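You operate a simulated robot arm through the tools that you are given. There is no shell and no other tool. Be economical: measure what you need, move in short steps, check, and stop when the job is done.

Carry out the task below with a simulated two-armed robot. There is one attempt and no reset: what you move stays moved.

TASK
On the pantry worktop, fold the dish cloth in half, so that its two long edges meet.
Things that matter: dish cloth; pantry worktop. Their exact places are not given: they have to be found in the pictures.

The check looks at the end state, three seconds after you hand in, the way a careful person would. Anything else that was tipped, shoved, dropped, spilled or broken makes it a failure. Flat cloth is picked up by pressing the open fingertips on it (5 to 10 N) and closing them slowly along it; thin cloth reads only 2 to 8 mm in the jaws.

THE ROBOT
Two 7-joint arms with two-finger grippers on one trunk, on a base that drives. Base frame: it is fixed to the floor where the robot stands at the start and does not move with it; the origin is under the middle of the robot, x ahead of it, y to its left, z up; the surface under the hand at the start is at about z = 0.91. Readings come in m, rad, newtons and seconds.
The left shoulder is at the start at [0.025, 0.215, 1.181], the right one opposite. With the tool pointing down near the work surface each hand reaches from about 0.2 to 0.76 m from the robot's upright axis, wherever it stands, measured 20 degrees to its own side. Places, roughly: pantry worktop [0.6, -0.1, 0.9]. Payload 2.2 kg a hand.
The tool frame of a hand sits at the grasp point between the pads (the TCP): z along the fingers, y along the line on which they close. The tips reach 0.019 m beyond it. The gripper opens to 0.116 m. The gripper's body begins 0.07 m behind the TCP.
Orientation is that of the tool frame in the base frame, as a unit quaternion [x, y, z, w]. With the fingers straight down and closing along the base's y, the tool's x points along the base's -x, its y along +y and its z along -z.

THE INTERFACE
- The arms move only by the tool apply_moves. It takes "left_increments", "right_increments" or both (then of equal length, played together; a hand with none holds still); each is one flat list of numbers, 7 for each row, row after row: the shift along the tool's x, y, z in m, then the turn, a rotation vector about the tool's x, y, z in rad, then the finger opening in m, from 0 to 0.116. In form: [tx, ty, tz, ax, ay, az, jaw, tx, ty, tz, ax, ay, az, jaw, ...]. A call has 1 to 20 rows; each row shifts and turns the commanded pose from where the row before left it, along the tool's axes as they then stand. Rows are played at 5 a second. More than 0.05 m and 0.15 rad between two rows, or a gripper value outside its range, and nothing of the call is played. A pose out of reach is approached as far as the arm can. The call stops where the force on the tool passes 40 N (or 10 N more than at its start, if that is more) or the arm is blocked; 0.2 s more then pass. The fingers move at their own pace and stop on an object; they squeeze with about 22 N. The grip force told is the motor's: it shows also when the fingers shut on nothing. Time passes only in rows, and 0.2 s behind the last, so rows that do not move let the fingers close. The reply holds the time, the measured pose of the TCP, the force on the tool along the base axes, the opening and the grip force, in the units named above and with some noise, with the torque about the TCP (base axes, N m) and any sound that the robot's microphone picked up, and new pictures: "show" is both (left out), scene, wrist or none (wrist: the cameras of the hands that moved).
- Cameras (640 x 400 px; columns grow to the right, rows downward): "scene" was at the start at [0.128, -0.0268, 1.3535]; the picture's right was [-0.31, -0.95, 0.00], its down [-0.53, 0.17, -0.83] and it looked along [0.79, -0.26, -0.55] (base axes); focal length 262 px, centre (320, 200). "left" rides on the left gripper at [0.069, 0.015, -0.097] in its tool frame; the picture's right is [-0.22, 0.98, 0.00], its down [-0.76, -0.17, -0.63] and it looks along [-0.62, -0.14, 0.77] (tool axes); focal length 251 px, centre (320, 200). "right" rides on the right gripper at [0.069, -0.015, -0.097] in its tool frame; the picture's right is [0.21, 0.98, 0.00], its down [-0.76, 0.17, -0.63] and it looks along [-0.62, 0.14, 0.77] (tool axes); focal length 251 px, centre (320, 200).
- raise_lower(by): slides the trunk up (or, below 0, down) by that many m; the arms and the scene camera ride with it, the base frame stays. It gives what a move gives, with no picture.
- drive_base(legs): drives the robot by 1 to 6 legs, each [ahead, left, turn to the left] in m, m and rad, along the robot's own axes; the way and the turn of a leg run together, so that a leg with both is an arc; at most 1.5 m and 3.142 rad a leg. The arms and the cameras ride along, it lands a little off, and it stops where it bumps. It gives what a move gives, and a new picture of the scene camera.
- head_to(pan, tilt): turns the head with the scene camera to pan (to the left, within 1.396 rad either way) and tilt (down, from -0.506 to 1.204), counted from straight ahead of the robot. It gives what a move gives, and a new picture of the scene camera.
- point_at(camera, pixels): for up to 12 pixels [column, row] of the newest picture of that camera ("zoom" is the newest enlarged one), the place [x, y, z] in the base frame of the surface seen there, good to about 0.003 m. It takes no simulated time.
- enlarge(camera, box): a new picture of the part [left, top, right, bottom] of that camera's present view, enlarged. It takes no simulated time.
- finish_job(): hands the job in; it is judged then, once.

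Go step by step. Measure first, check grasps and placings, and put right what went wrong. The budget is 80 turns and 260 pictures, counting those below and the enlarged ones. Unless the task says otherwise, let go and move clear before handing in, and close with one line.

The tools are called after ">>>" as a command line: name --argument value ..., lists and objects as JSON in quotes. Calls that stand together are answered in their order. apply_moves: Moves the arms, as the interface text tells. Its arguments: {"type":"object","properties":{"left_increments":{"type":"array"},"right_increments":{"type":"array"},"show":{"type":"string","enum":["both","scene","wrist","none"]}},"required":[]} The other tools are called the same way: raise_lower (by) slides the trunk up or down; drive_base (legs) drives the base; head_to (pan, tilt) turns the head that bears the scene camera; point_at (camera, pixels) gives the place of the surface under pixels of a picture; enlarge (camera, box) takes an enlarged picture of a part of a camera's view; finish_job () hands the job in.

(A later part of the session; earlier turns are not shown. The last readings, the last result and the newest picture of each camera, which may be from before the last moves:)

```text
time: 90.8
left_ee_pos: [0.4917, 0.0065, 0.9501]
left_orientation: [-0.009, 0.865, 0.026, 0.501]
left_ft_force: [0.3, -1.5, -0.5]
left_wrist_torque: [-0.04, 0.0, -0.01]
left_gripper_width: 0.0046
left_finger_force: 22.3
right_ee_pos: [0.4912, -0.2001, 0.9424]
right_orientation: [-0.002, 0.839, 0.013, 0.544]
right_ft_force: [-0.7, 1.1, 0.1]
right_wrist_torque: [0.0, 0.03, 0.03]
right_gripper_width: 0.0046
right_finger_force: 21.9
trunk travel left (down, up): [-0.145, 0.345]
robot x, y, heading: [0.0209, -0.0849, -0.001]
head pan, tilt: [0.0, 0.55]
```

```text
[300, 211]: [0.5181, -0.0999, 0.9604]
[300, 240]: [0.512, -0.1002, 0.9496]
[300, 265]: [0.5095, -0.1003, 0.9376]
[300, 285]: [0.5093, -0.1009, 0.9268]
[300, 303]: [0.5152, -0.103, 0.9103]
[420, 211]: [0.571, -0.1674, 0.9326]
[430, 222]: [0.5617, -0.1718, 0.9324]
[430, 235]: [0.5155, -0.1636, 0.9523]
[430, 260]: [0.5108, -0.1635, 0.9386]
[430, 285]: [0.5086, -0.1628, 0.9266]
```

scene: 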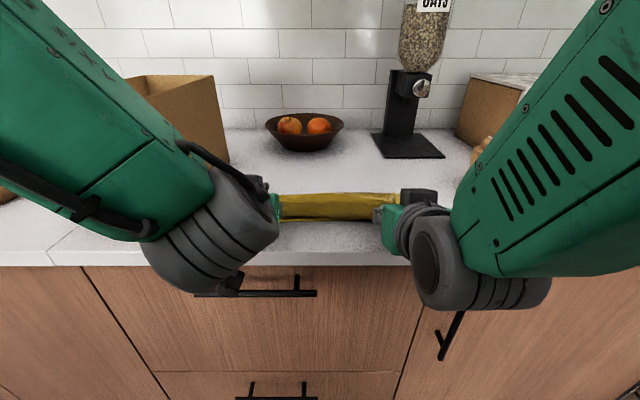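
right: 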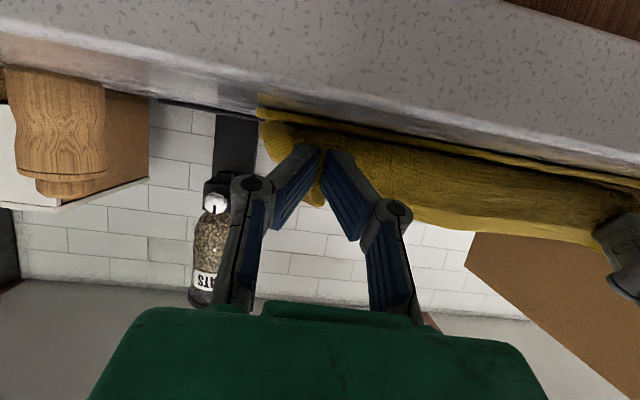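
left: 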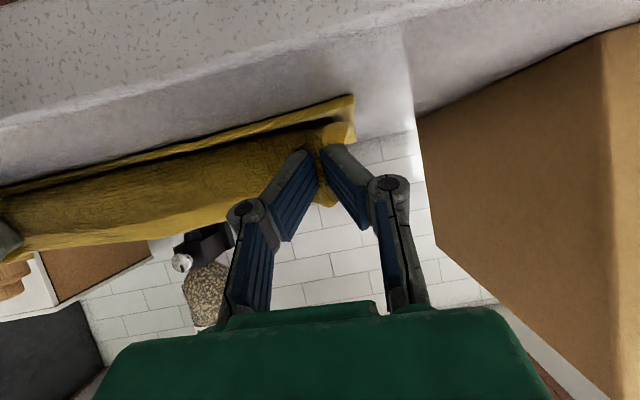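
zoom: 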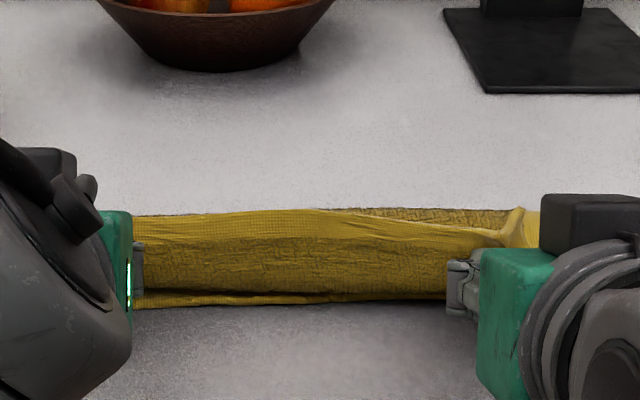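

The wall still stands at x≈0.51 and would roll back. I'll pull the hem further out over the bare counter so the flap lies flat, hem outward, then release; after that I can shift it back from above.

>>> apply_moves --left_increments '[0.0054, 0, -0.0044, 0, 0, 0, 0, 0.0054, 0, -0.0044, 0, 0, 0, 0, 0.0054, 0, -0.0044, 0, 0, 0, 0, 0.0054, 0, -0.0044, 0, 0, 0, 0, 0.0054, 0, -0.0044, 0, 0, 0, 0]' --right_increments '[0.0041, 0, -0.0048, 0, 0, 0, 0, 0.0041, 0, -0.0048, 0, 0, 0, 0, 0.0041, 0, -0.0048, 0, 0, 0, 0, 0.0041, 0, -0.0048, 0, 0, 0, 0, 0.0041, 0, -0.0048, 0, 0, 0, 0]'

>>> enlarge --camera "scene" --box '[240, 140, 430, 260]'

```text
time: 92.0
left_ee_pos: [0.4585, 0.0055, 0.9376]
left_orientation: [-0.01, 0.865, 0.027, 0.501]
left_ft_force: [0.0, -0.5, 0.1]
left_wrist_torque: [-0.01, 0.0, -0.03]
left_gripper_width: 0.0047
left_finger_force: 21.8
right_ee_pos: [0.4598, -0.2001, 0.9345]
right_orientation: [-0.003, 0.839, 0.013, 0.544]
right_ft_force: [-0.9, 0.8, -0.5]
right_wrist_torque: [0.0, 0.03, 0.03]
right_gripper_width: 0.0047
right_finger_force: 21.9
trunk travel left (down, up): [-0.145, 0.345]
robot x, y, heading: [0.0245, -0.0853, -0.005]
head pan, tilt: [0.0, 0.55]
```

scene: 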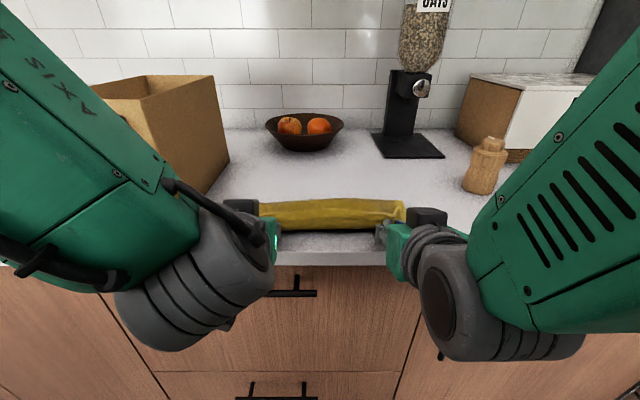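
right: 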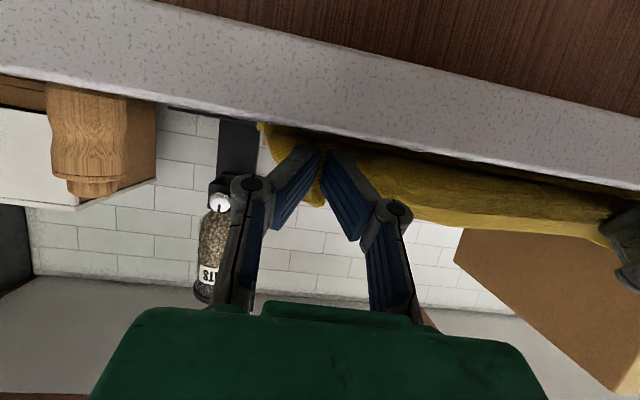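
left: 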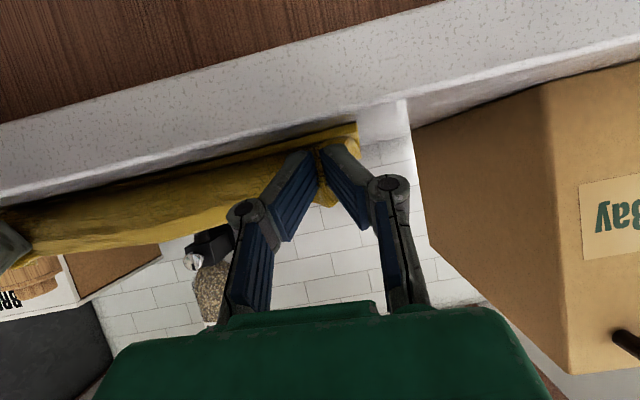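

```text
3.33 times, centred on (335, 200) of scene
```

zoom: 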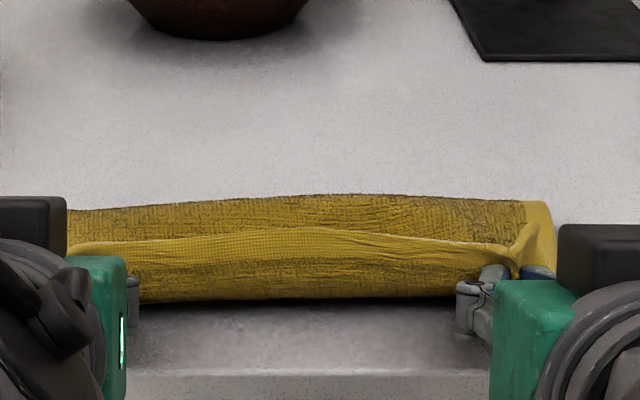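

>>> point_at --camera "zoom" --pixels '[[300, 198], [300, 215], [300, 228], [300, 245], [300, 270], [300, 296], [300, 312], [540, 205], [545, 250], [80, 215]]'

```text
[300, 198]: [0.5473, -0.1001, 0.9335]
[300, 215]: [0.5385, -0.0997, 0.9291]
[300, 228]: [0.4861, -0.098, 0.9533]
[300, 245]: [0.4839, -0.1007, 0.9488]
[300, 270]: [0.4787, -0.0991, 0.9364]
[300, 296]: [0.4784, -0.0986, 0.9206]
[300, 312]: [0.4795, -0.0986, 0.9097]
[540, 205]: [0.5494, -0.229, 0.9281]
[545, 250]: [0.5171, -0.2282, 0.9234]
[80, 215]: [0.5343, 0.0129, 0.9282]
```

The ridge grip keeps curling the hem back. A better grip is closing along x across the hem, so that when the fingers tilt forward the hem points outward. First I'll carry the hem back and lay the cloth flat again.

>>> apply_moves --left_increments '[-0.0153, 0, 0.0004, 0, 0.07, 0, 0, -0.0169, 0, 0.0019, 0, 0.07, 0, 0, -0.0175, 0, 0.0029, 0, 0.07, 0, 0, -0.0174, 0, 0.0045, 0, 0.07, 0, 0, -0.0171, 0, 0.0054, 0, 0.07, 0, 0, -0.0162, 0, 0.0072, 0, 0.07, 0, 0, -0.0155, 0, 0.0076, 0, 0.07, 0, 0, -0.0149, 0, 0.0082, 0, 0.07, 0, 0, -0.0145, 0, 0.0089, 0, 0.07, 0, 0, -0.0143, 0, 0.0096, 0, 0.07, 0, 0, -0.0143, 0, 0.0105, 0, 0.07, 0, 0, -0.0132, 0, 0.0121, 0, 0.07, 0, 0]' --right_increments '[-0.0153, 0, 0.0004, 0, 0.0767, 0, 0, -0.0169, 0, 0.0019, 0, 0.0767, 0, 0, -0.0175, 0, 0.0029, 0, 0.0767, 0, 0, -0.0174, 0, 0.0045, 0, 0.0767, 0, 0, -0.0171, 0, 0.0054, 0, 0.0767, 0, 0, -0.0162, 0, 0.0072, 0, 0.0767, 0, 0, -0.0155, 0, 0.0076, 0, 0.0767, 0, 0, -0.0149, 0, 0.0082, 0, 0.0767, 0, 0, -0.0145, 0, 0.0089, 0, 0.0767, 0, 0, -0.0143, 0, 0.0096, 0, 0.0767, 0, 0, -0.0143, 0, 0.0105, 0, 0.0767, 0, 0, -0.0132, 0, 0.0121, 0, 0.0767, 0, 0]' --show "scene"

```text
time: 94.6
left_ee_pos: [0.6425, 0.008, 0.9839]
left_orientation: [-0.019, 0.994, 0.02, 0.102]
left_ft_force: [-0.4, -2.6, 0.2]
left_wrist_torque: [-0.05, -0.02, -0.02]
left_gripper_width: 0.0046
left_finger_force: 22.2
right_ee_pos: [0.6382, -0.1975, 0.9902]
right_orientation: [-0.008, 0.994, 0.01, 0.112]
right_ft_force: [0.9, 2.3, -1.3]
right_wrist_torque: [0.03, -0.01, 0.03]
right_gripper_width: 0.0043
right_finger_force: 21.9
trunk travel left (down, up): [-0.145, 0.345]
robot x, y, heading: [0.022, -0.0846, 0.002]
head pan, tilt: [0.0, 0.55]
```

scene: 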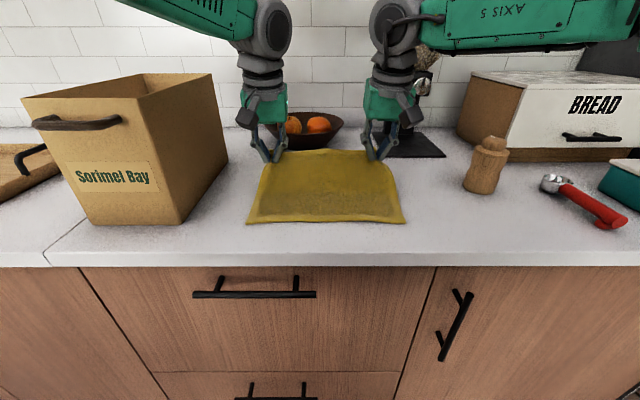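

The sheet is back out nicely. I'll lower the hem flat at the far side.

>>> apply_moves --left_increments '[-0.0052, -0.0008, 0.0088, 0.008, 0.04, 0.0076, 0, -0.0052, -0.0008, 0.0088, 0.008, 0.04, 0.0076, 0, -0.0052, -0.0008, 0.0088, 0.008, 0.04, 0.0076, 0, -0.0052, 0, 0.0088, 0.008, 0.04, 0.0076, 0, -0.0052, 0, 0.0088, 0.008, 0.04, 0.0076, 0, 0, 0, 0, 0, 0, 0, 0]' --right_increments '[-0.0058, 0, 0.01, 0.004, 0.045, 0.0032, 0, -0.0058, 0, 0.01, 0.004, 0.045, 0.0032, 0, -0.0058, 0, 0.01, 0.004, 0.045, 0.0032, 0, -0.0058, 0, 0.01, 0.004, 0.045, 0.0032, 0, -0.0058, 0, 0.01, 0.004, 0.045, 0.0032, 0, 0, 0, 0, 0, 0, 0, 0]'

>>> enlarge --camera "scene" --box '[230, 130, 430, 250]'

```text
time: 96.0
left_ee_pos: [0.6709, 0.0086, 0.9466]
left_orientation: [-0.001, 1.0, 0.0, 0.005]
left_ft_force: [-0.2, -0.5, 0.1]
left_wrist_torque: [-0.01, -0.02, 0.0]
left_gripper_width: 0.0049
left_finger_force: 22.1
right_ee_pos: [0.6711, -0.1944, 0.9495]
right_orientation: [-0.001, 1.0, 0.001, 0.003]
right_ft_force: [-0.2, 0.0, -0.1]
right_wrist_torque: [0.01, -0.03, 0.01]
right_gripper_width: 0.0042
right_finger_force: 21.9
trunk travel left (down, up): [-0.145, 0.345]
robot x, y, heading: [0.022, -0.0853, -0.002]
head pan, tilt: [0.0, 0.55]
```

scene: 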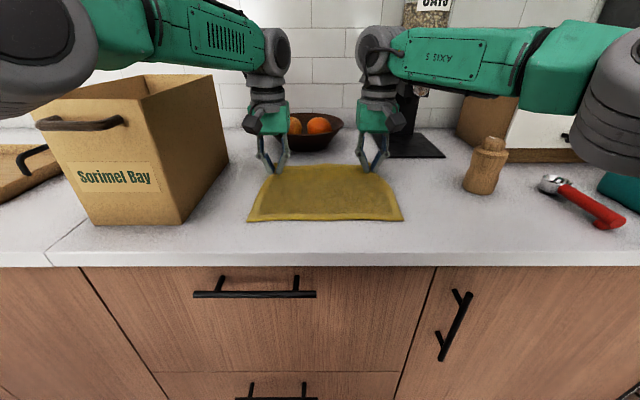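
right: 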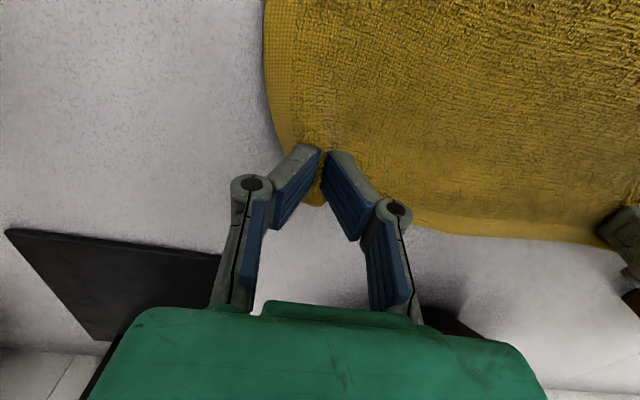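
left: 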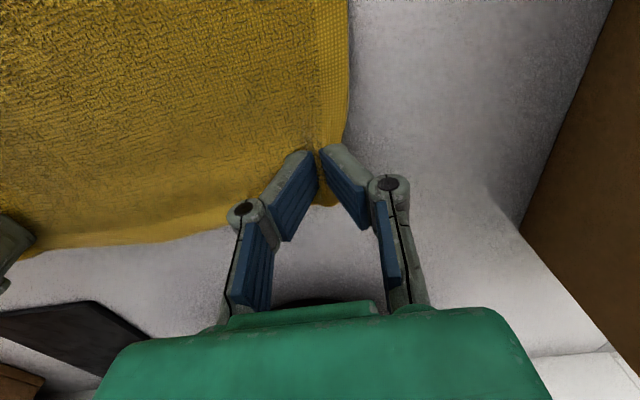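

```text
3.20 times, centred on (330, 190) of scene
```

zoom: 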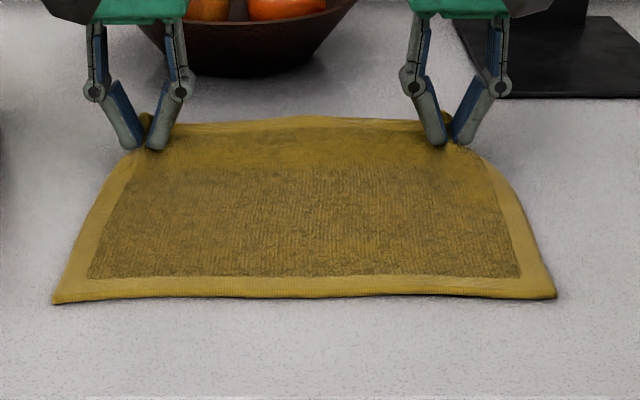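

Almost flat again. I'll set it down, open wide to spread the gathers, and lift off.

>>> apply_moves --left_increments '[0, 0, 0.004, 0, 0, 0, 0, 0, 0, 0.004, 0, 0, 0, 0, 0, 0, 0.002, 0, 0, 0, 0.006, 0, 0, 0, 0, 0, 0, 0.012, 0, 0, 0, 0, 0, 0, 0.02, 0, 0, 0, 0, 0, 0, 0.028, 0, 0, -0.004, 0, 0, 0, 0.028, 0, 0, -0.02, 0, 0, 0, 0.028, 0, 0, -0.03, 0, 0, 0, 0.04, 0, 0, -0.03, 0, 0, 0, 0.04]' --right_increments '[0, 0, 0.006, 0, 0, 0, 0, 0, 0, 0.005, 0, 0, 0, 0, 0, 0, 0.002, 0, 0, 0, 0.006, 0, 0, 0, 0, 0, 0, 0.012, 0, 0, 0, 0, 0, 0, 0.02, 0, 0, 0, 0, 0, 0, 0.028, 0, 0, -0.004, 0, 0, 0, 0.028, 0, 0, -0.02, 0, 0, 0, 0.028, 0, 0, -0.03, 0, 0, 0, 0.04, 0, 0, -0.03, 0, 0, 0, 0.04]'

>>> enlarge --camera "scene" --box '[230, 130, 430, 250]'

```text
time: 98.2
left_ee_pos: [0.6666, 0.0066, 1.0204]
left_orientation: [-0.001, 1.0, 0.001, 0.005]
left_ft_force: [0.1, 1.1, 0.0]
left_wrist_torque: [0.02, -0.01, 0.0]
left_gripper_width: 0.0402
left_finger_force: 0.0
right_ee_pos: [0.671, -0.1946, 1.0189]
right_orientation: [0.0, 1.0, 0.001, 0.002]
right_ft_force: [0.3, -0.1, -0.3]
right_wrist_torque: [0.01, -0.04, -0.02]
right_gripper_width: 0.04
right_finger_force: 0.0
trunk travel left (down, up): [-0.145, 0.345]
robot x, y, heading: [0.0179, -0.084, -0.005]
head pan, tilt: [0.0, 0.55]
```

scene: 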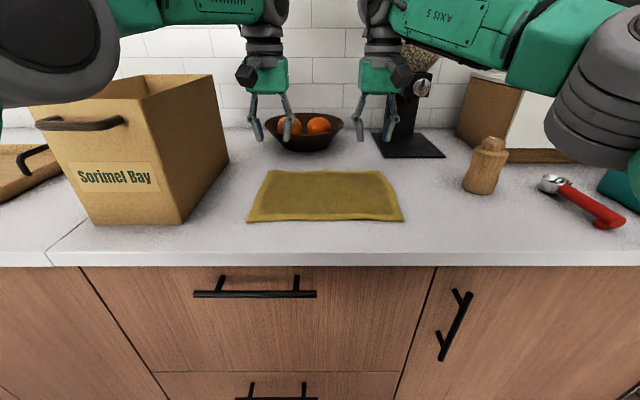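
right: 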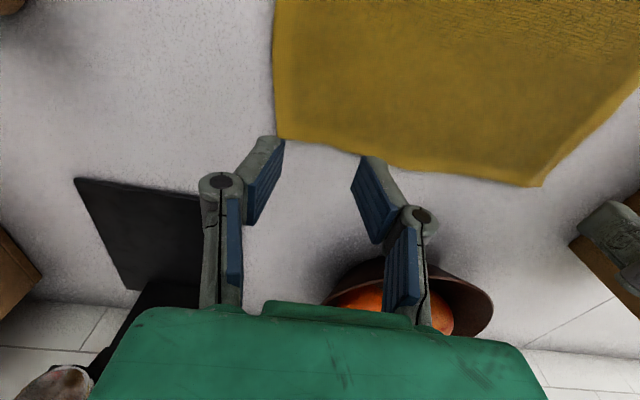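
left: 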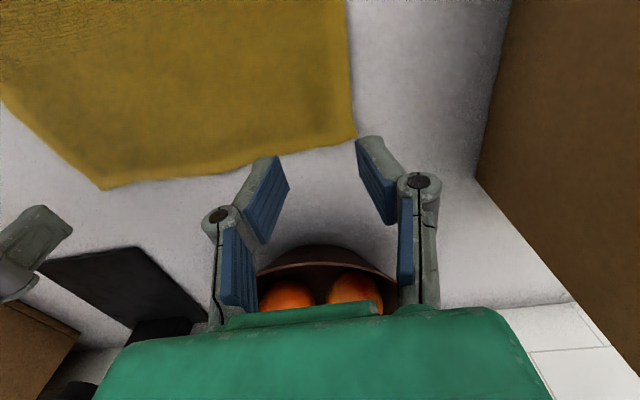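

```text
3.20 times, centred on (330, 190) of scene
```

zoom: 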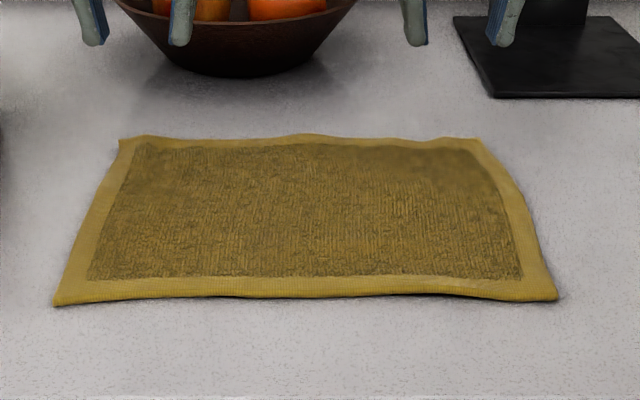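

The cloth is flat again with no harm done. I'll measure it and turn both hands by 90° so that they close along x.

>>> point_at --camera "zoom" --pixels '[[124, 141], [190, 142], [300, 138], [400, 145], [475, 142], [553, 296], [300, 293], [60, 302], [165, 143], [430, 145]]'

>>> apply_moves --left_increments '[0, 0, 0, 0, 0, -0.131, 0.05, 0, 0, 0, 0, 0, -0.131, 0.05, 0, 0, 0, 0, 0, -0.131, 0.05, 0, 0, 0, 0, 0, -0.131, 0.05, 0, 0, 0, 0, 0, -0.131, 0.05, 0, 0, 0, 0, 0, -0.131, 0.05, 0, 0, 0, 0, 0, -0.131, 0.05, 0, 0, 0, 0, 0, -0.131, 0.05, 0, 0, 0, 0, 0, -0.131, 0.05, 0, 0, 0, 0, 0, -0.131, 0.05, 0, 0, 0, 0, 0, -0.131, 0.05, 0, 0, 0, 0, 0, -0.13, 0.05, 0, 0, 0, 0, 0, 0, 0.05]' --right_increments '[0, 0, 0, 0, 0, -0.131, 0.05, 0, 0, 0, 0, 0, -0.131, 0.05, 0, 0, 0, 0, 0, -0.131, 0.05, 0, 0, 0, 0, 0, -0.131, 0.05, 0, 0, 0, 0, 0, -0.131, 0.05, 0, 0, 0, 0, 0, -0.131, 0.05, 0, 0, 0, 0, 0, -0.131, 0.05, 0, 0, 0, 0, 0, -0.131, 0.05, 0, 0, 0, 0, 0, -0.131, 0.05, 0, 0, 0, 0, 0, -0.131, 0.05, 0, 0, 0, 0, 0, -0.131, 0.05, 0, 0, 0, 0, 0, -0.13, 0.05, 0, 0, 0, 0, 0, 0, 0.05]'

```text
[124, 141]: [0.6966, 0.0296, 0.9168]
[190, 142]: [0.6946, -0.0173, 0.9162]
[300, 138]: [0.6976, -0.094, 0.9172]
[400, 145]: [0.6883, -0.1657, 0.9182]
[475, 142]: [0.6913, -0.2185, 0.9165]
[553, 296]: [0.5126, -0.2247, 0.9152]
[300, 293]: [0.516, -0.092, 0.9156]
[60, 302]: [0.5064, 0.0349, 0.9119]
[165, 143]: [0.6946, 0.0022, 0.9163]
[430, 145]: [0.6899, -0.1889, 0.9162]
```

```text
time: 101.0
left_ee_pos: [0.6711, 0.0072, 1.0185]
left_orientation: [0.708, -0.706, 0.002, -0.004]
left_ft_force: [0.0, 0.3, 0.2]
left_wrist_torque: [0.02, 0.02, -0.02]
left_gripper_width: 0.0496
left_finger_force: 0.0
right_ee_pos: [0.6446, -0.2167, 0.984]
right_orientation: [-0.318, 0.948, 0.0, 0.003]
right_ft_force: [0.2, 0.3, -0.7]
right_wrist_torque: [-0.01, 0.02, 0.0]
right_gripper_width: 0.0501
right_finger_force: 0.0
right hand out of reach, approached as far as the arm can: row 4, 5, 6, 7, 8, 9, 10, 11, 12
trunk travel left (down, up): [-0.145, 0.345]
robot x, y, heading: [0.0248, -0.0883, -0.001]
head pan, tilt: [0.0, 0.55]
```

scene: 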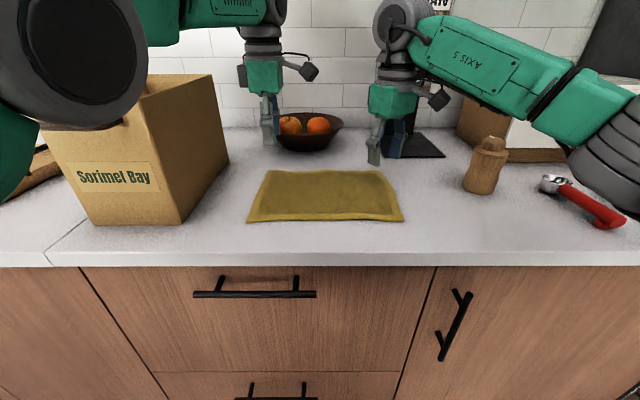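
right: 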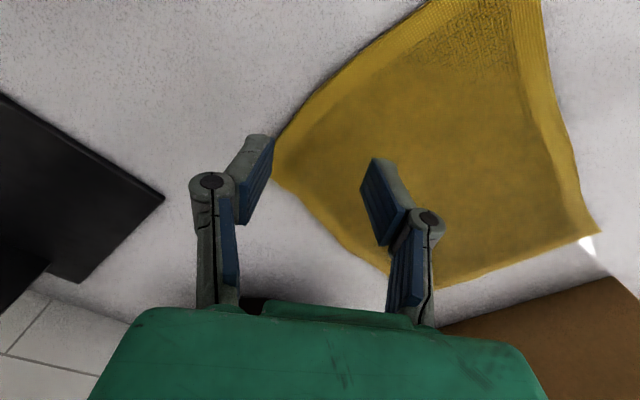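
left: 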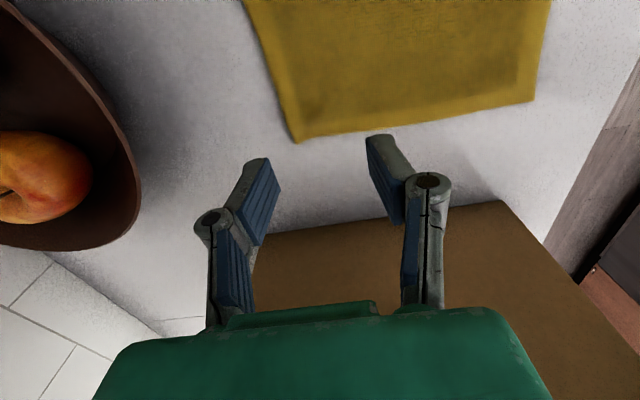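

Left turned fully; the right arm reached its limit turning that way. I'll turn the right hand the opposite way (+90°) instead, lifting it back up.

>>> apply_moves --right_increments '[0, 0, -0.02, 0, 0, 0.147, 0.05, 0, 0, -0.015, 0, 0, 0.147, 0.05, 0, 0, 0, 0, 0, 0.147, 0.05, 0, 0, 0, 0, 0, 0.147, 0.05]' --show "none"

```text
time: 102.0
left_ee_pos: [0.6714, 0.0087, 1.02]
left_orientation: [0.708, -0.706, 0.002, -0.004]
left_ft_force: [0.7, 0.3, -0.3]
left_wrist_torque: [0.02, 0.01, 0.0]
left_gripper_width: 0.0498
left_finger_force: 0.0
right_ee_pos: [0.6443, -0.2155, 1.0197]
right_orientation: [-0.028, 1.0, 0.001, 0.003]
right_ft_force: [0.0, -0.2, -0.3]
right_wrist_torque: [0.0, -0.03, 0.0]
right_gripper_width: 0.0502
right_finger_force: 0.0
trunk travel left (down, up): [-0.145, 0.345]
robot x, y, heading: [0.0209, -0.0864, -0.0]
head pan, tilt: [0.0, 0.55]
```

>>> apply_moves --right_increments '[0, 0, 0, 0, 0, 0.148, 0.05, 0, 0, 0, 0, 0, 0.148, 0.05, 0, 0, 0, 0, 0, 0.148, 0.05, 0, 0, 0, 0, 0, 0.148, 0.05, 0, 0, 0, 0, 0, 0.148, 0.05, 0, 0, 0, 0, 0, 0.148, 0.05, 0, 0, 0, 0, 0, 0.148, 0.05, 0, 0, 0, 0, 0, 0.148, 0.05, 0, 0, 0, 0, 0, 0.148, 0.05, 0, 0, 0, 0, 0, 0.148, 0.05, 0, 0, 0, 0, 0, 0.147, 0.05]' --show "both"

```text
time: 104.4
left_ee_pos: [0.6709, 0.0068, 1.0189]
left_orientation: [0.708, -0.706, 0.003, -0.004]
left_ft_force: [-0.2, 0.3, 0.0]
left_wrist_torque: [0.03, -0.03, -0.01]
left_gripper_width: 0.05
left_finger_force: 0.1
right_ee_pos: [0.6447, -0.2181, 1.0204]
right_orientation: [0.707, 0.707, 0.002, 0.0]
right_ft_force: [0.6, 0.1, 0.4]
right_wrist_torque: [-0.02, 0.0, 0.01]
right_gripper_width: 0.0499
right_finger_force: 0.0
trunk travel left (down, up): [-0.145, 0.345]
robot x, y, heading: [0.023, -0.0869, -0.002]
head pan, tilt: [0.0, 0.55]
```

scene: 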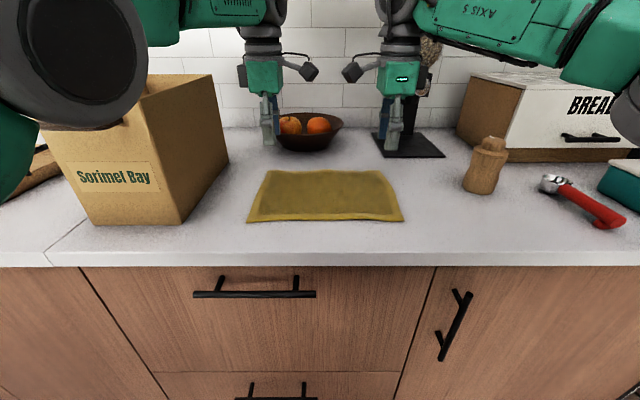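
right: 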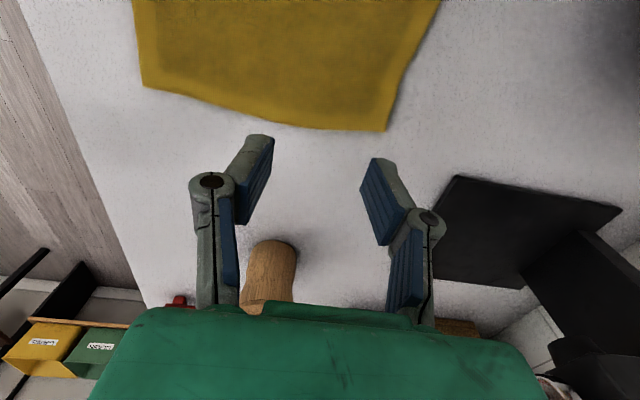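

Both hands now close along x. I'll move them over the far hem (left x≈0.695, right x≈0.690), the outer finger just beyond it, down to about 1 cm above.

>>> apply_moves --left_increments '[-0.001, -0.0026, 0.01, 0, 0, 0, 0.03, -0.001, -0.0026, 0.015, 0, 0, 0, 0.03, -0.001, -0.0026, 0.015, 0, 0, 0, 0.03, -0.001, -0.0026, 0.015, 0, 0, 0, 0.03, -0.001, -0.0026, 0.019, 0, 0, 0, 0.03, 0, 0, 0, 0, 0, 0, 0.03]' --right_increments '[0.0036, 0.0068, 0.01, 0, 0, 0, 0.03, 0.0036, 0.0068, 0.015, 0, 0, 0, 0.03, 0.0036, 0.0068, 0.015, 0, 0, 0, 0.03, 0.0036, 0.0068, 0.015, 0, 0, 0, 0.03, 0.0036, 0.0068, 0.02, 0, 0, 0, 0.03, 0, 0, 0, 0, 0, 0, 0.03]'

>>> enlarge --camera "scene" --box '[230, 110, 430, 230]'

```text
time: 105.8
left_ee_pos: [0.6853, 0.013, 0.9492]
left_orientation: [0.707, -0.707, 0.004, -0.004]
left_ft_force: [0.6, -0.3, -0.1]
left_wrist_torque: [-0.01, -0.03, 0.01]
left_gripper_width: 0.03
left_finger_force: 0.1
right_ee_pos: [0.6803, -0.2003, 0.9454]
right_orientation: [0.706, 0.708, 0.002, 0.002]
right_ft_force: [0.3, -1.1, 0.2]
right_wrist_torque: [0.0, 0.0, 0.0]
right_gripper_width: 0.0303
right_finger_force: 0.0
trunk travel left (down, up): [-0.145, 0.345]
robot x, y, heading: [0.0232, -0.0874, 0.001]
head pan, tilt: [0.0, 0.55]
```

scene: 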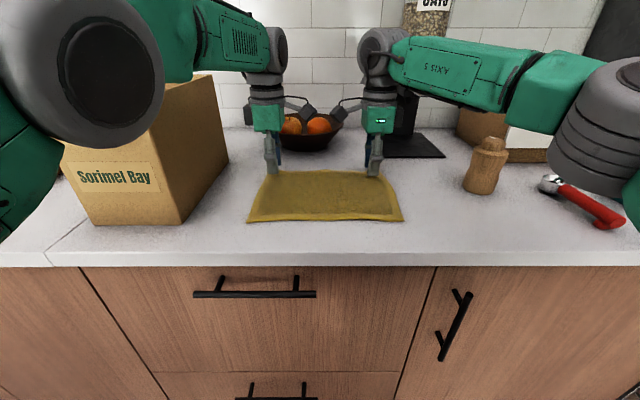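
right: 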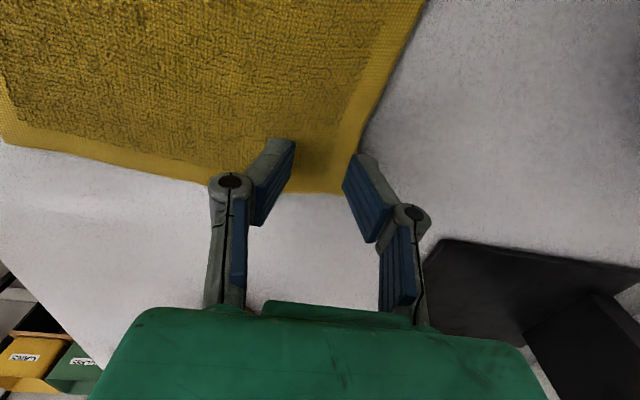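
left: 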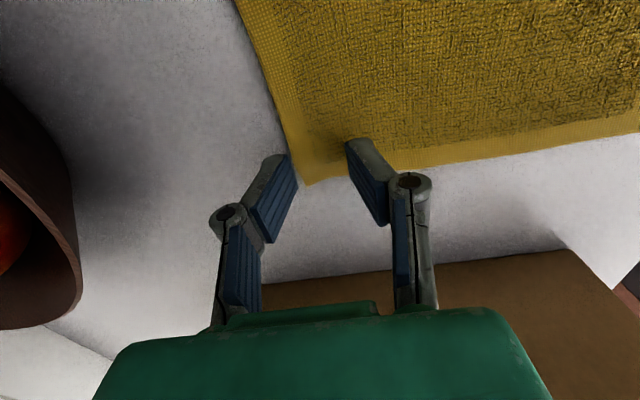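

```text
3.20 times, centred on (330, 170) of scene
```

zoom: 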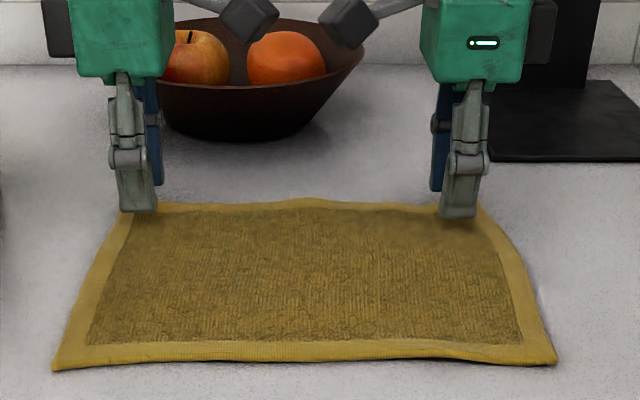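

The outer fingertips are right at the hem line. I'll shift both 4 mm outward and go down to contact.

>>> apply_moves --left_increments '[0, -0.002, 0.005, 0, 0, 0, 0.03, 0, -0.002, 0.005, 0, 0, 0, 0.03, 0, 0, 0.004, 0, 0, 0, 0.03, 0, 0, 0.001, 0, 0, 0, 0.03]' --right_increments '[0, 0.002, 0.004, 0, 0, 0, 0.03, 0, 0.002, 0.004, 0, 0, 0, 0.03, 0, 0, 0.003, 0, 0, 0, 0.03, 0, 0, 0.0005, 0, 0, 0, 0.03]' --show "wrist"

```text
time: 106.8
left_ee_pos: [0.6888, 0.0142, 0.9324]
left_orientation: [0.707, -0.707, 0.003, -0.004]
left_ft_force: [1.3, 0.1, 5.8]
left_wrist_torque: [0.03, 0.06, 0.01]
left_gripper_width: 0.0255
left_finger_force: 0.0
right_ee_pos: [0.6824, -0.2003, 0.9345]
right_orientation: [0.707, 0.707, 0.002, 0.001]
right_ft_force: [-0.7, 0.0, 0.9]
right_wrist_torque: [0.0, 0.04, -0.04]
right_gripper_width: 0.0301
right_finger_force: 0.1
trunk travel left (down, up): [-0.145, 0.345]
robot x, y, heading: [0.0172, -0.0862, 0.002]
head pan, tilt: [0.0, 0.55]
```

right: 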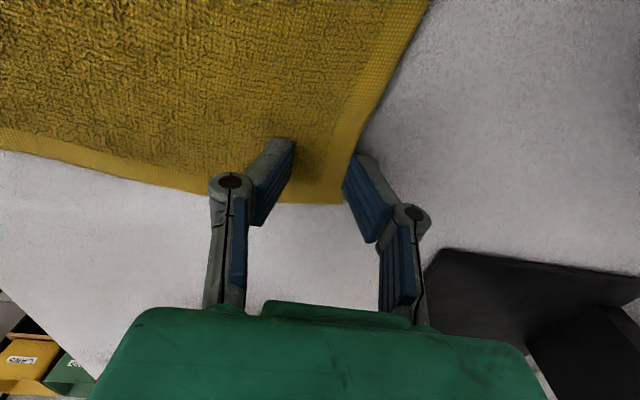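
left: 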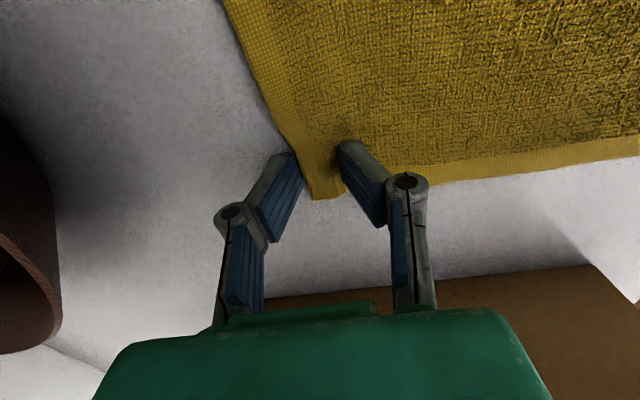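

The hem now sits between the fingers of both hands. I'll press the right a bit more and close both slowly.

>>> apply_moves --left_increments '[0, 0, 0, 0, 0, 0, 0.025, 0, 0, 0, 0, 0, 0, 0.025, 0, 0, 0, 0, 0, 0, 0.021, 0, 0, 0, 0, 0, 0, 0.018, 0, 0, 0, 0, 0, 0, 0.015, 0, 0, 0, 0, 0, 0, 0.012, 0, 0, 0, 0, 0, 0, 0.009, 0, 0, 0, 0, 0, 0, 0.006, 0, 0, 0, 0, 0, 0, 0.003, 0, 0, 0, 0, 0, 0, 0, 0, 0, 0, 0, 0, 0, 0]' --right_increments '[0, 0, 0.001, 0, 0, 0, 0.03, 0, 0, 0.001, 0, 0, 0, 0.025, 0, 0, 0, 0, 0, 0, 0.021, 0, 0, 0, 0, 0, 0, 0.018, 0, 0, 0, 0, 0, 0, 0.015, 0, 0, 0, 0, 0, 0, 0.012, 0, 0, 0, 0, 0, 0, 0.009, 0, 0, 0, 0, 0, 0, 0.006, 0, 0, 0, 0, 0, 0, 0.003, 0, 0, 0, 0, 0, 0, 0, 0, 0, 0, 0, 0, 0, 0]'

>>> enlarge --camera "scene" --box '[230, 110, 430, 230]'

```text
time: 109.2
left_ee_pos: [0.6881, 0.0144, 0.9317]
left_orientation: [0.708, -0.707, 0.004, -0.004]
left_ft_force: [-1.9, 0.1, 7.9]
left_wrist_torque: [-0.03, 0.06, 0.02]
left_gripper_width: 0.0045
left_finger_force: 21.5
right_ee_pos: [0.6844, -0.1996, 0.934]
right_orientation: [0.707, 0.708, 0.002, 0.002]
right_ft_force: [0.3, 0.3, 0.1]
right_wrist_torque: [-0.03, -0.02, 0.01]
right_gripper_width: 0.0045
right_finger_force: 21.8
trunk travel left (down, up): [-0.145, 0.345]
robot x, y, heading: [0.0224, -0.0796, 0.002]
head pan, tilt: [0.0, 0.55]
```

scene: 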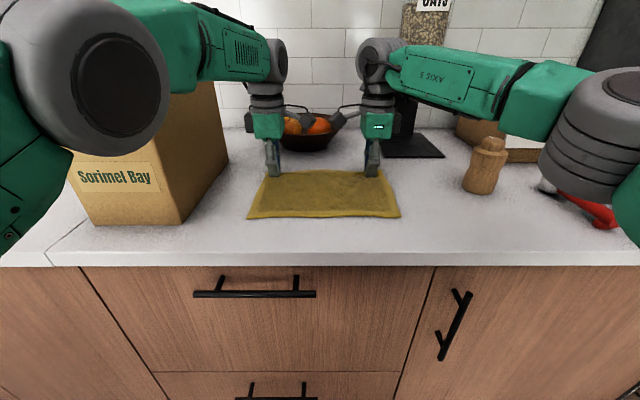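
right: 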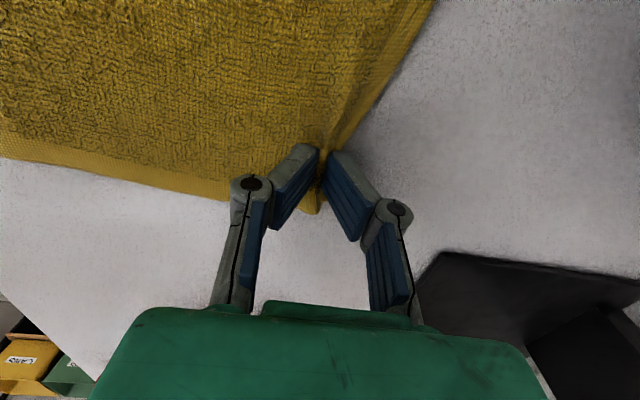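
left: 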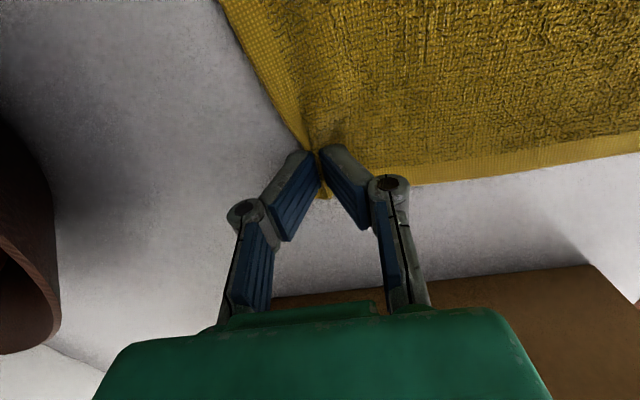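

```text
3.20 times, centred on (330, 170) of scene
```

zoom: 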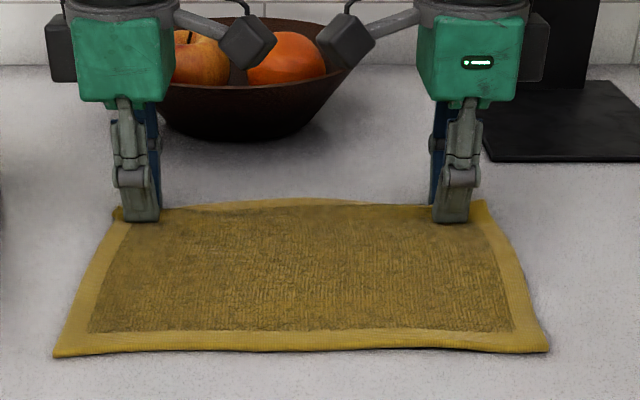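

Both jaws hold the hem (4.5 mm). I'll lift along the arc to vertical, keeping the fingers pointing down.

>>> apply_moves --left_increments '[0, 0.0077, -0.0207, 0, 0, 0, 0, 0, 0.008, -0.0193, 0, 0, 0, 0, 0, 0.0127, -0.0166, 0, 0, 0, 0, 0, 0.0166, -0.0127, 0, 0, 0, 0, 0, 0.0193, -0.008, 0, 0, 0, 0, 0, 0.0207, -0.0027, 0, 0, 0, 0]' --right_increments '[0, -0.0071, -0.0207, 0, 0, 0, 0, 0, -0.0074, -0.0193, 0, 0, 0, 0, 0, -0.0121, -0.0166, 0, 0, 0, 0, 0, -0.016, -0.0127, 0, 0, 0, 0, 0, -0.0187, -0.008, 0, 0, 0, 0, 0, -0.0201, -0.0027, 0, 0, 0, 0]'

>>> enlarge --camera "scene" --box '[230, 120, 430, 240]'

```text
time: 110.6
left_ee_pos: [0.6025, 0.0208, 1.0139]
left_orientation: [0.713, -0.701, 0.009, 0.002]
left_ft_force: [-1.1, -0.9, 0.4]
left_wrist_torque: [0.01, -0.06, -0.02]
left_gripper_width: 0.0041
left_finger_force: 22.0
right_ee_pos: [0.6023, -0.1999, 1.0142]
right_orientation: [0.707, 0.707, 0.003, 0.001]
right_ft_force: [0.1, 0.1, 0.2]
right_wrist_torque: [0.04, -0.03, -0.03]
right_gripper_width: 0.0049
right_finger_force: 22.1
trunk travel left (down, up): [-0.145, 0.345]
robot x, y, heading: [0.0219, -0.0849, 0.0]
head pan, tilt: [0.0, 0.55]
```

scene: 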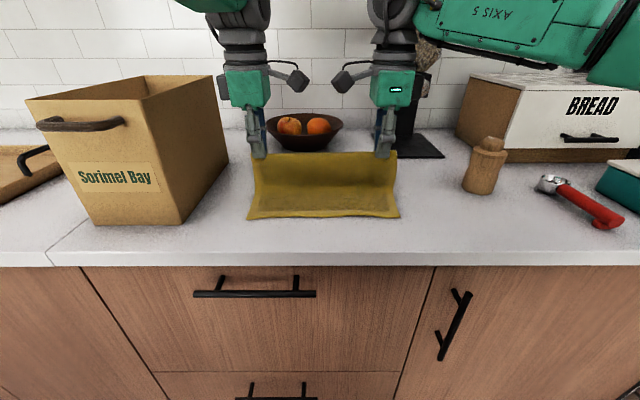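
right: 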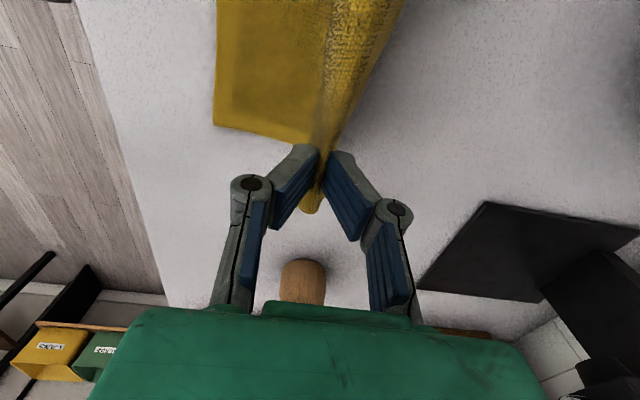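
left: 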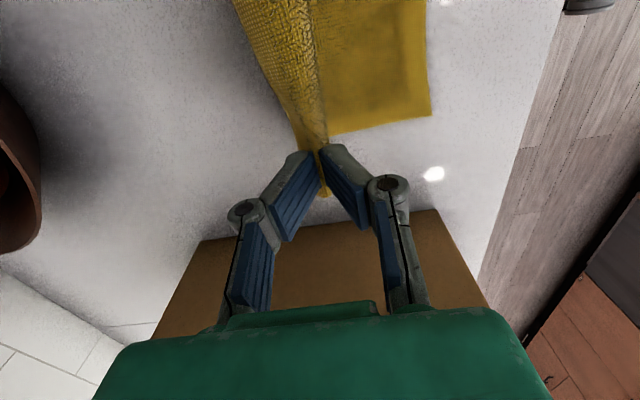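

```text
3.20 times, centred on (330, 180) of scene
```

zoom: 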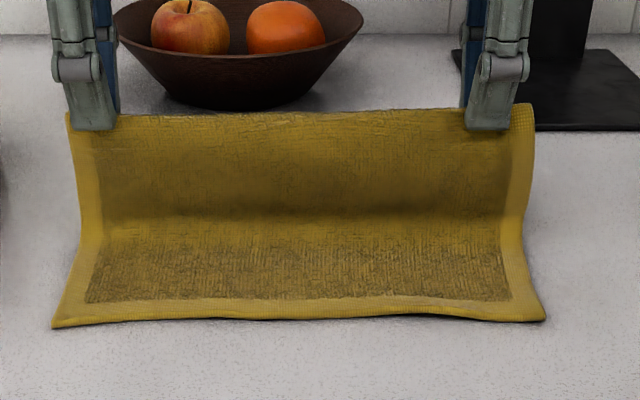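

The sheet hangs cleanly from the fingertips now. I'll swing it over, turning the fingers with the sheet; first six steps.

>>> apply_moves --left_increments '[0, 0.0119, 0.0048, 0.13, 0, 0, 0, 0, 0.0124, 0.0009, 0.13, 0, 0, 0, 0, 0.0124, 0.0008, 0.13, 0, 0, 0, 0, 0.0123, 0.0009, 0.13, 0, 0, 0, 0, 0.0124, 0.0008, 0.13, 0, 0, 0]' --right_increments '[0, -0.0115, 0.0048, -0.13, 0, 0, 0, 0, -0.012, 0.0009, -0.13, 0, 0, 0, 0, -0.012, 0.0008, -0.13, 0, 0, 0, 0, -0.0119, 0.0009, -0.13, 0, 0, 0, 0, -0.012, 0.0008, -0.13, 0, 0, 0]'

>>> enlarge --camera "scene" --box '[230, 120, 430, 240]'

```text
time: 111.8
left_ee_pos: [0.5445, 0.0115, 0.9875]
left_orientation: [-0.667, 0.67, -0.228, 0.232]
left_ft_force: [0.0, 0.0, -0.6]
left_wrist_torque: [0.0, 0.0, 0.01]
left_gripper_width: 0.0033
left_finger_force: 22.5
right_ee_pos: [0.5469, -0.201, 0.99]
right_orientation: [0.669, 0.67, 0.23, 0.226]
right_ft_force: [-1.2, -0.4, -1.1]
right_wrist_torque: [-0.02, 0.05, 0.0]
right_gripper_width: 0.0045
right_finger_force: 21.8
trunk travel left (down, up): [-0.145, 0.345]
robot x, y, heading: [0.0234, -0.0839, -0.006]
head pan, tilt: [0.0, 0.55]
```

scene: 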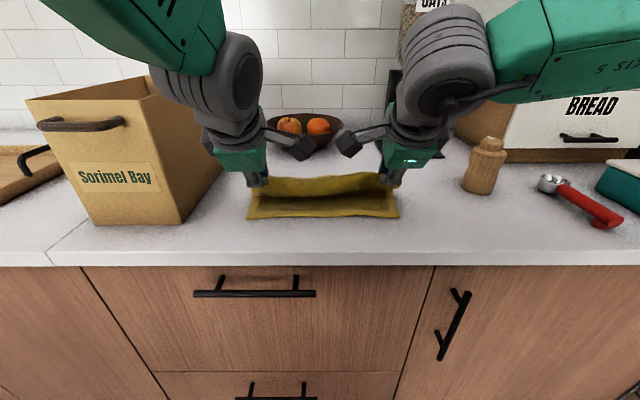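
right: 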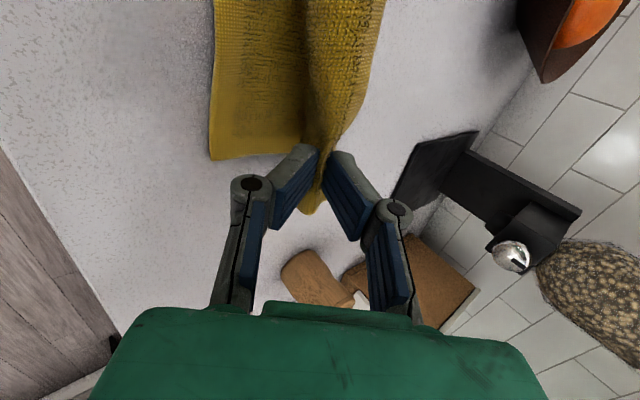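
left: 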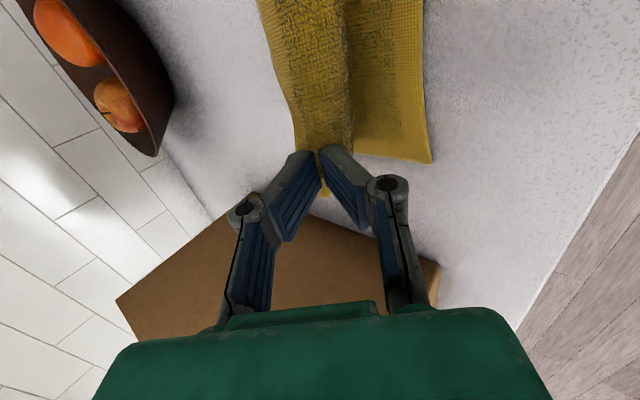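

```text
3.20 times, centred on (330, 180) of scene
```

zoom: 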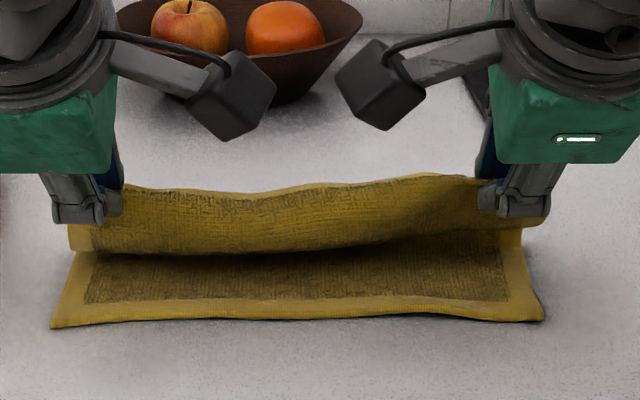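

Going well. I'll continue the swing and come down near the near edge.

>>> apply_moves --left_increments '[0, 0.0124, 0.0007, 0.13, 0, 0, 0, 0, 0.0124, 0.001, 0.13, 0, 0, 0, 0, 0.0123, 0.0009, 0.13, 0, 0, 0, 0, 0.0101, 0.0006, 0, 0, 0, 0]' --right_increments '[0, -0.012, 0.0007, -0.13, 0, 0, 0, 0, -0.012, 0.001, -0.13, 0, 0, 0, 0, -0.0119, 0.0009, -0.13, 0, 0, 0, 0, -0.0097, 0.0006, 0, 0, 0, 0]'

>>> enlarge --camera "scene" --box '[230, 120, 430, 240]'

```text
time: 112.8
left_ee_pos: [0.571, 0.0248, 1.0049]
left_orientation: [0.645, -0.633, 0.297, -0.307]
left_ft_force: [-0.2, 0.0, 0.6]
left_wrist_torque: [-0.02, 0.0, -0.01]
left_gripper_width: 0.0
left_finger_force: 21.7
left hand out of reach, approached as far as the arm can: row 1, 2, 3, 4
right_ee_pos: [0.5177, -0.2008, 0.9525]
right_orientation: [0.613, 0.613, 0.354, 0.352]
right_ft_force: [-0.4, 0.2, -0.5]
right_wrist_torque: [0.02, 0.06, 0.0]
right_gripper_width: 0.0048
right_finger_force: 22.3
trunk travel left (down, up): [-0.145, 0.345]
robot x, y, heading: [0.0197, -0.0819, 0.001]
head pan, tilt: [0.0, 0.55]
```

scene: 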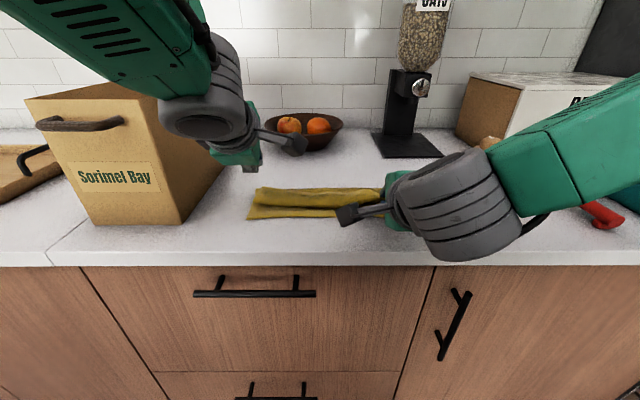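
right: 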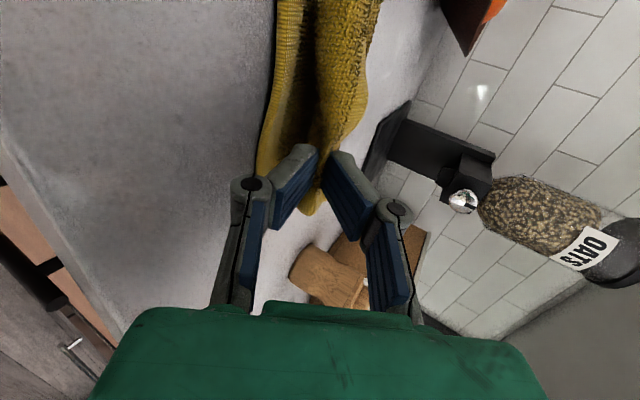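
left: 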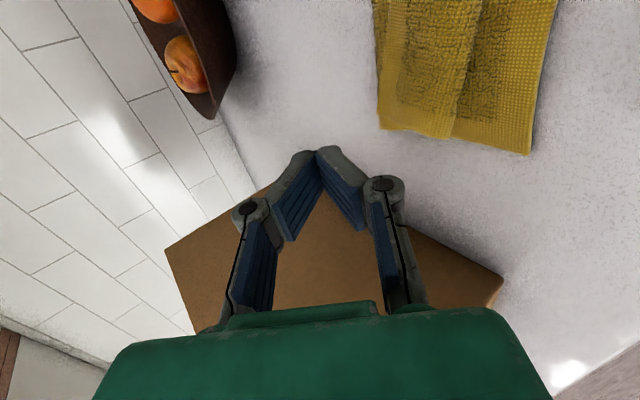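

```text
3.20 times, centred on (330, 180) of scene
```

zoom: 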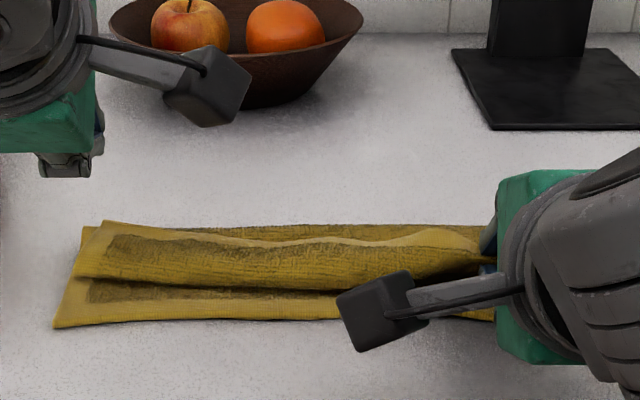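

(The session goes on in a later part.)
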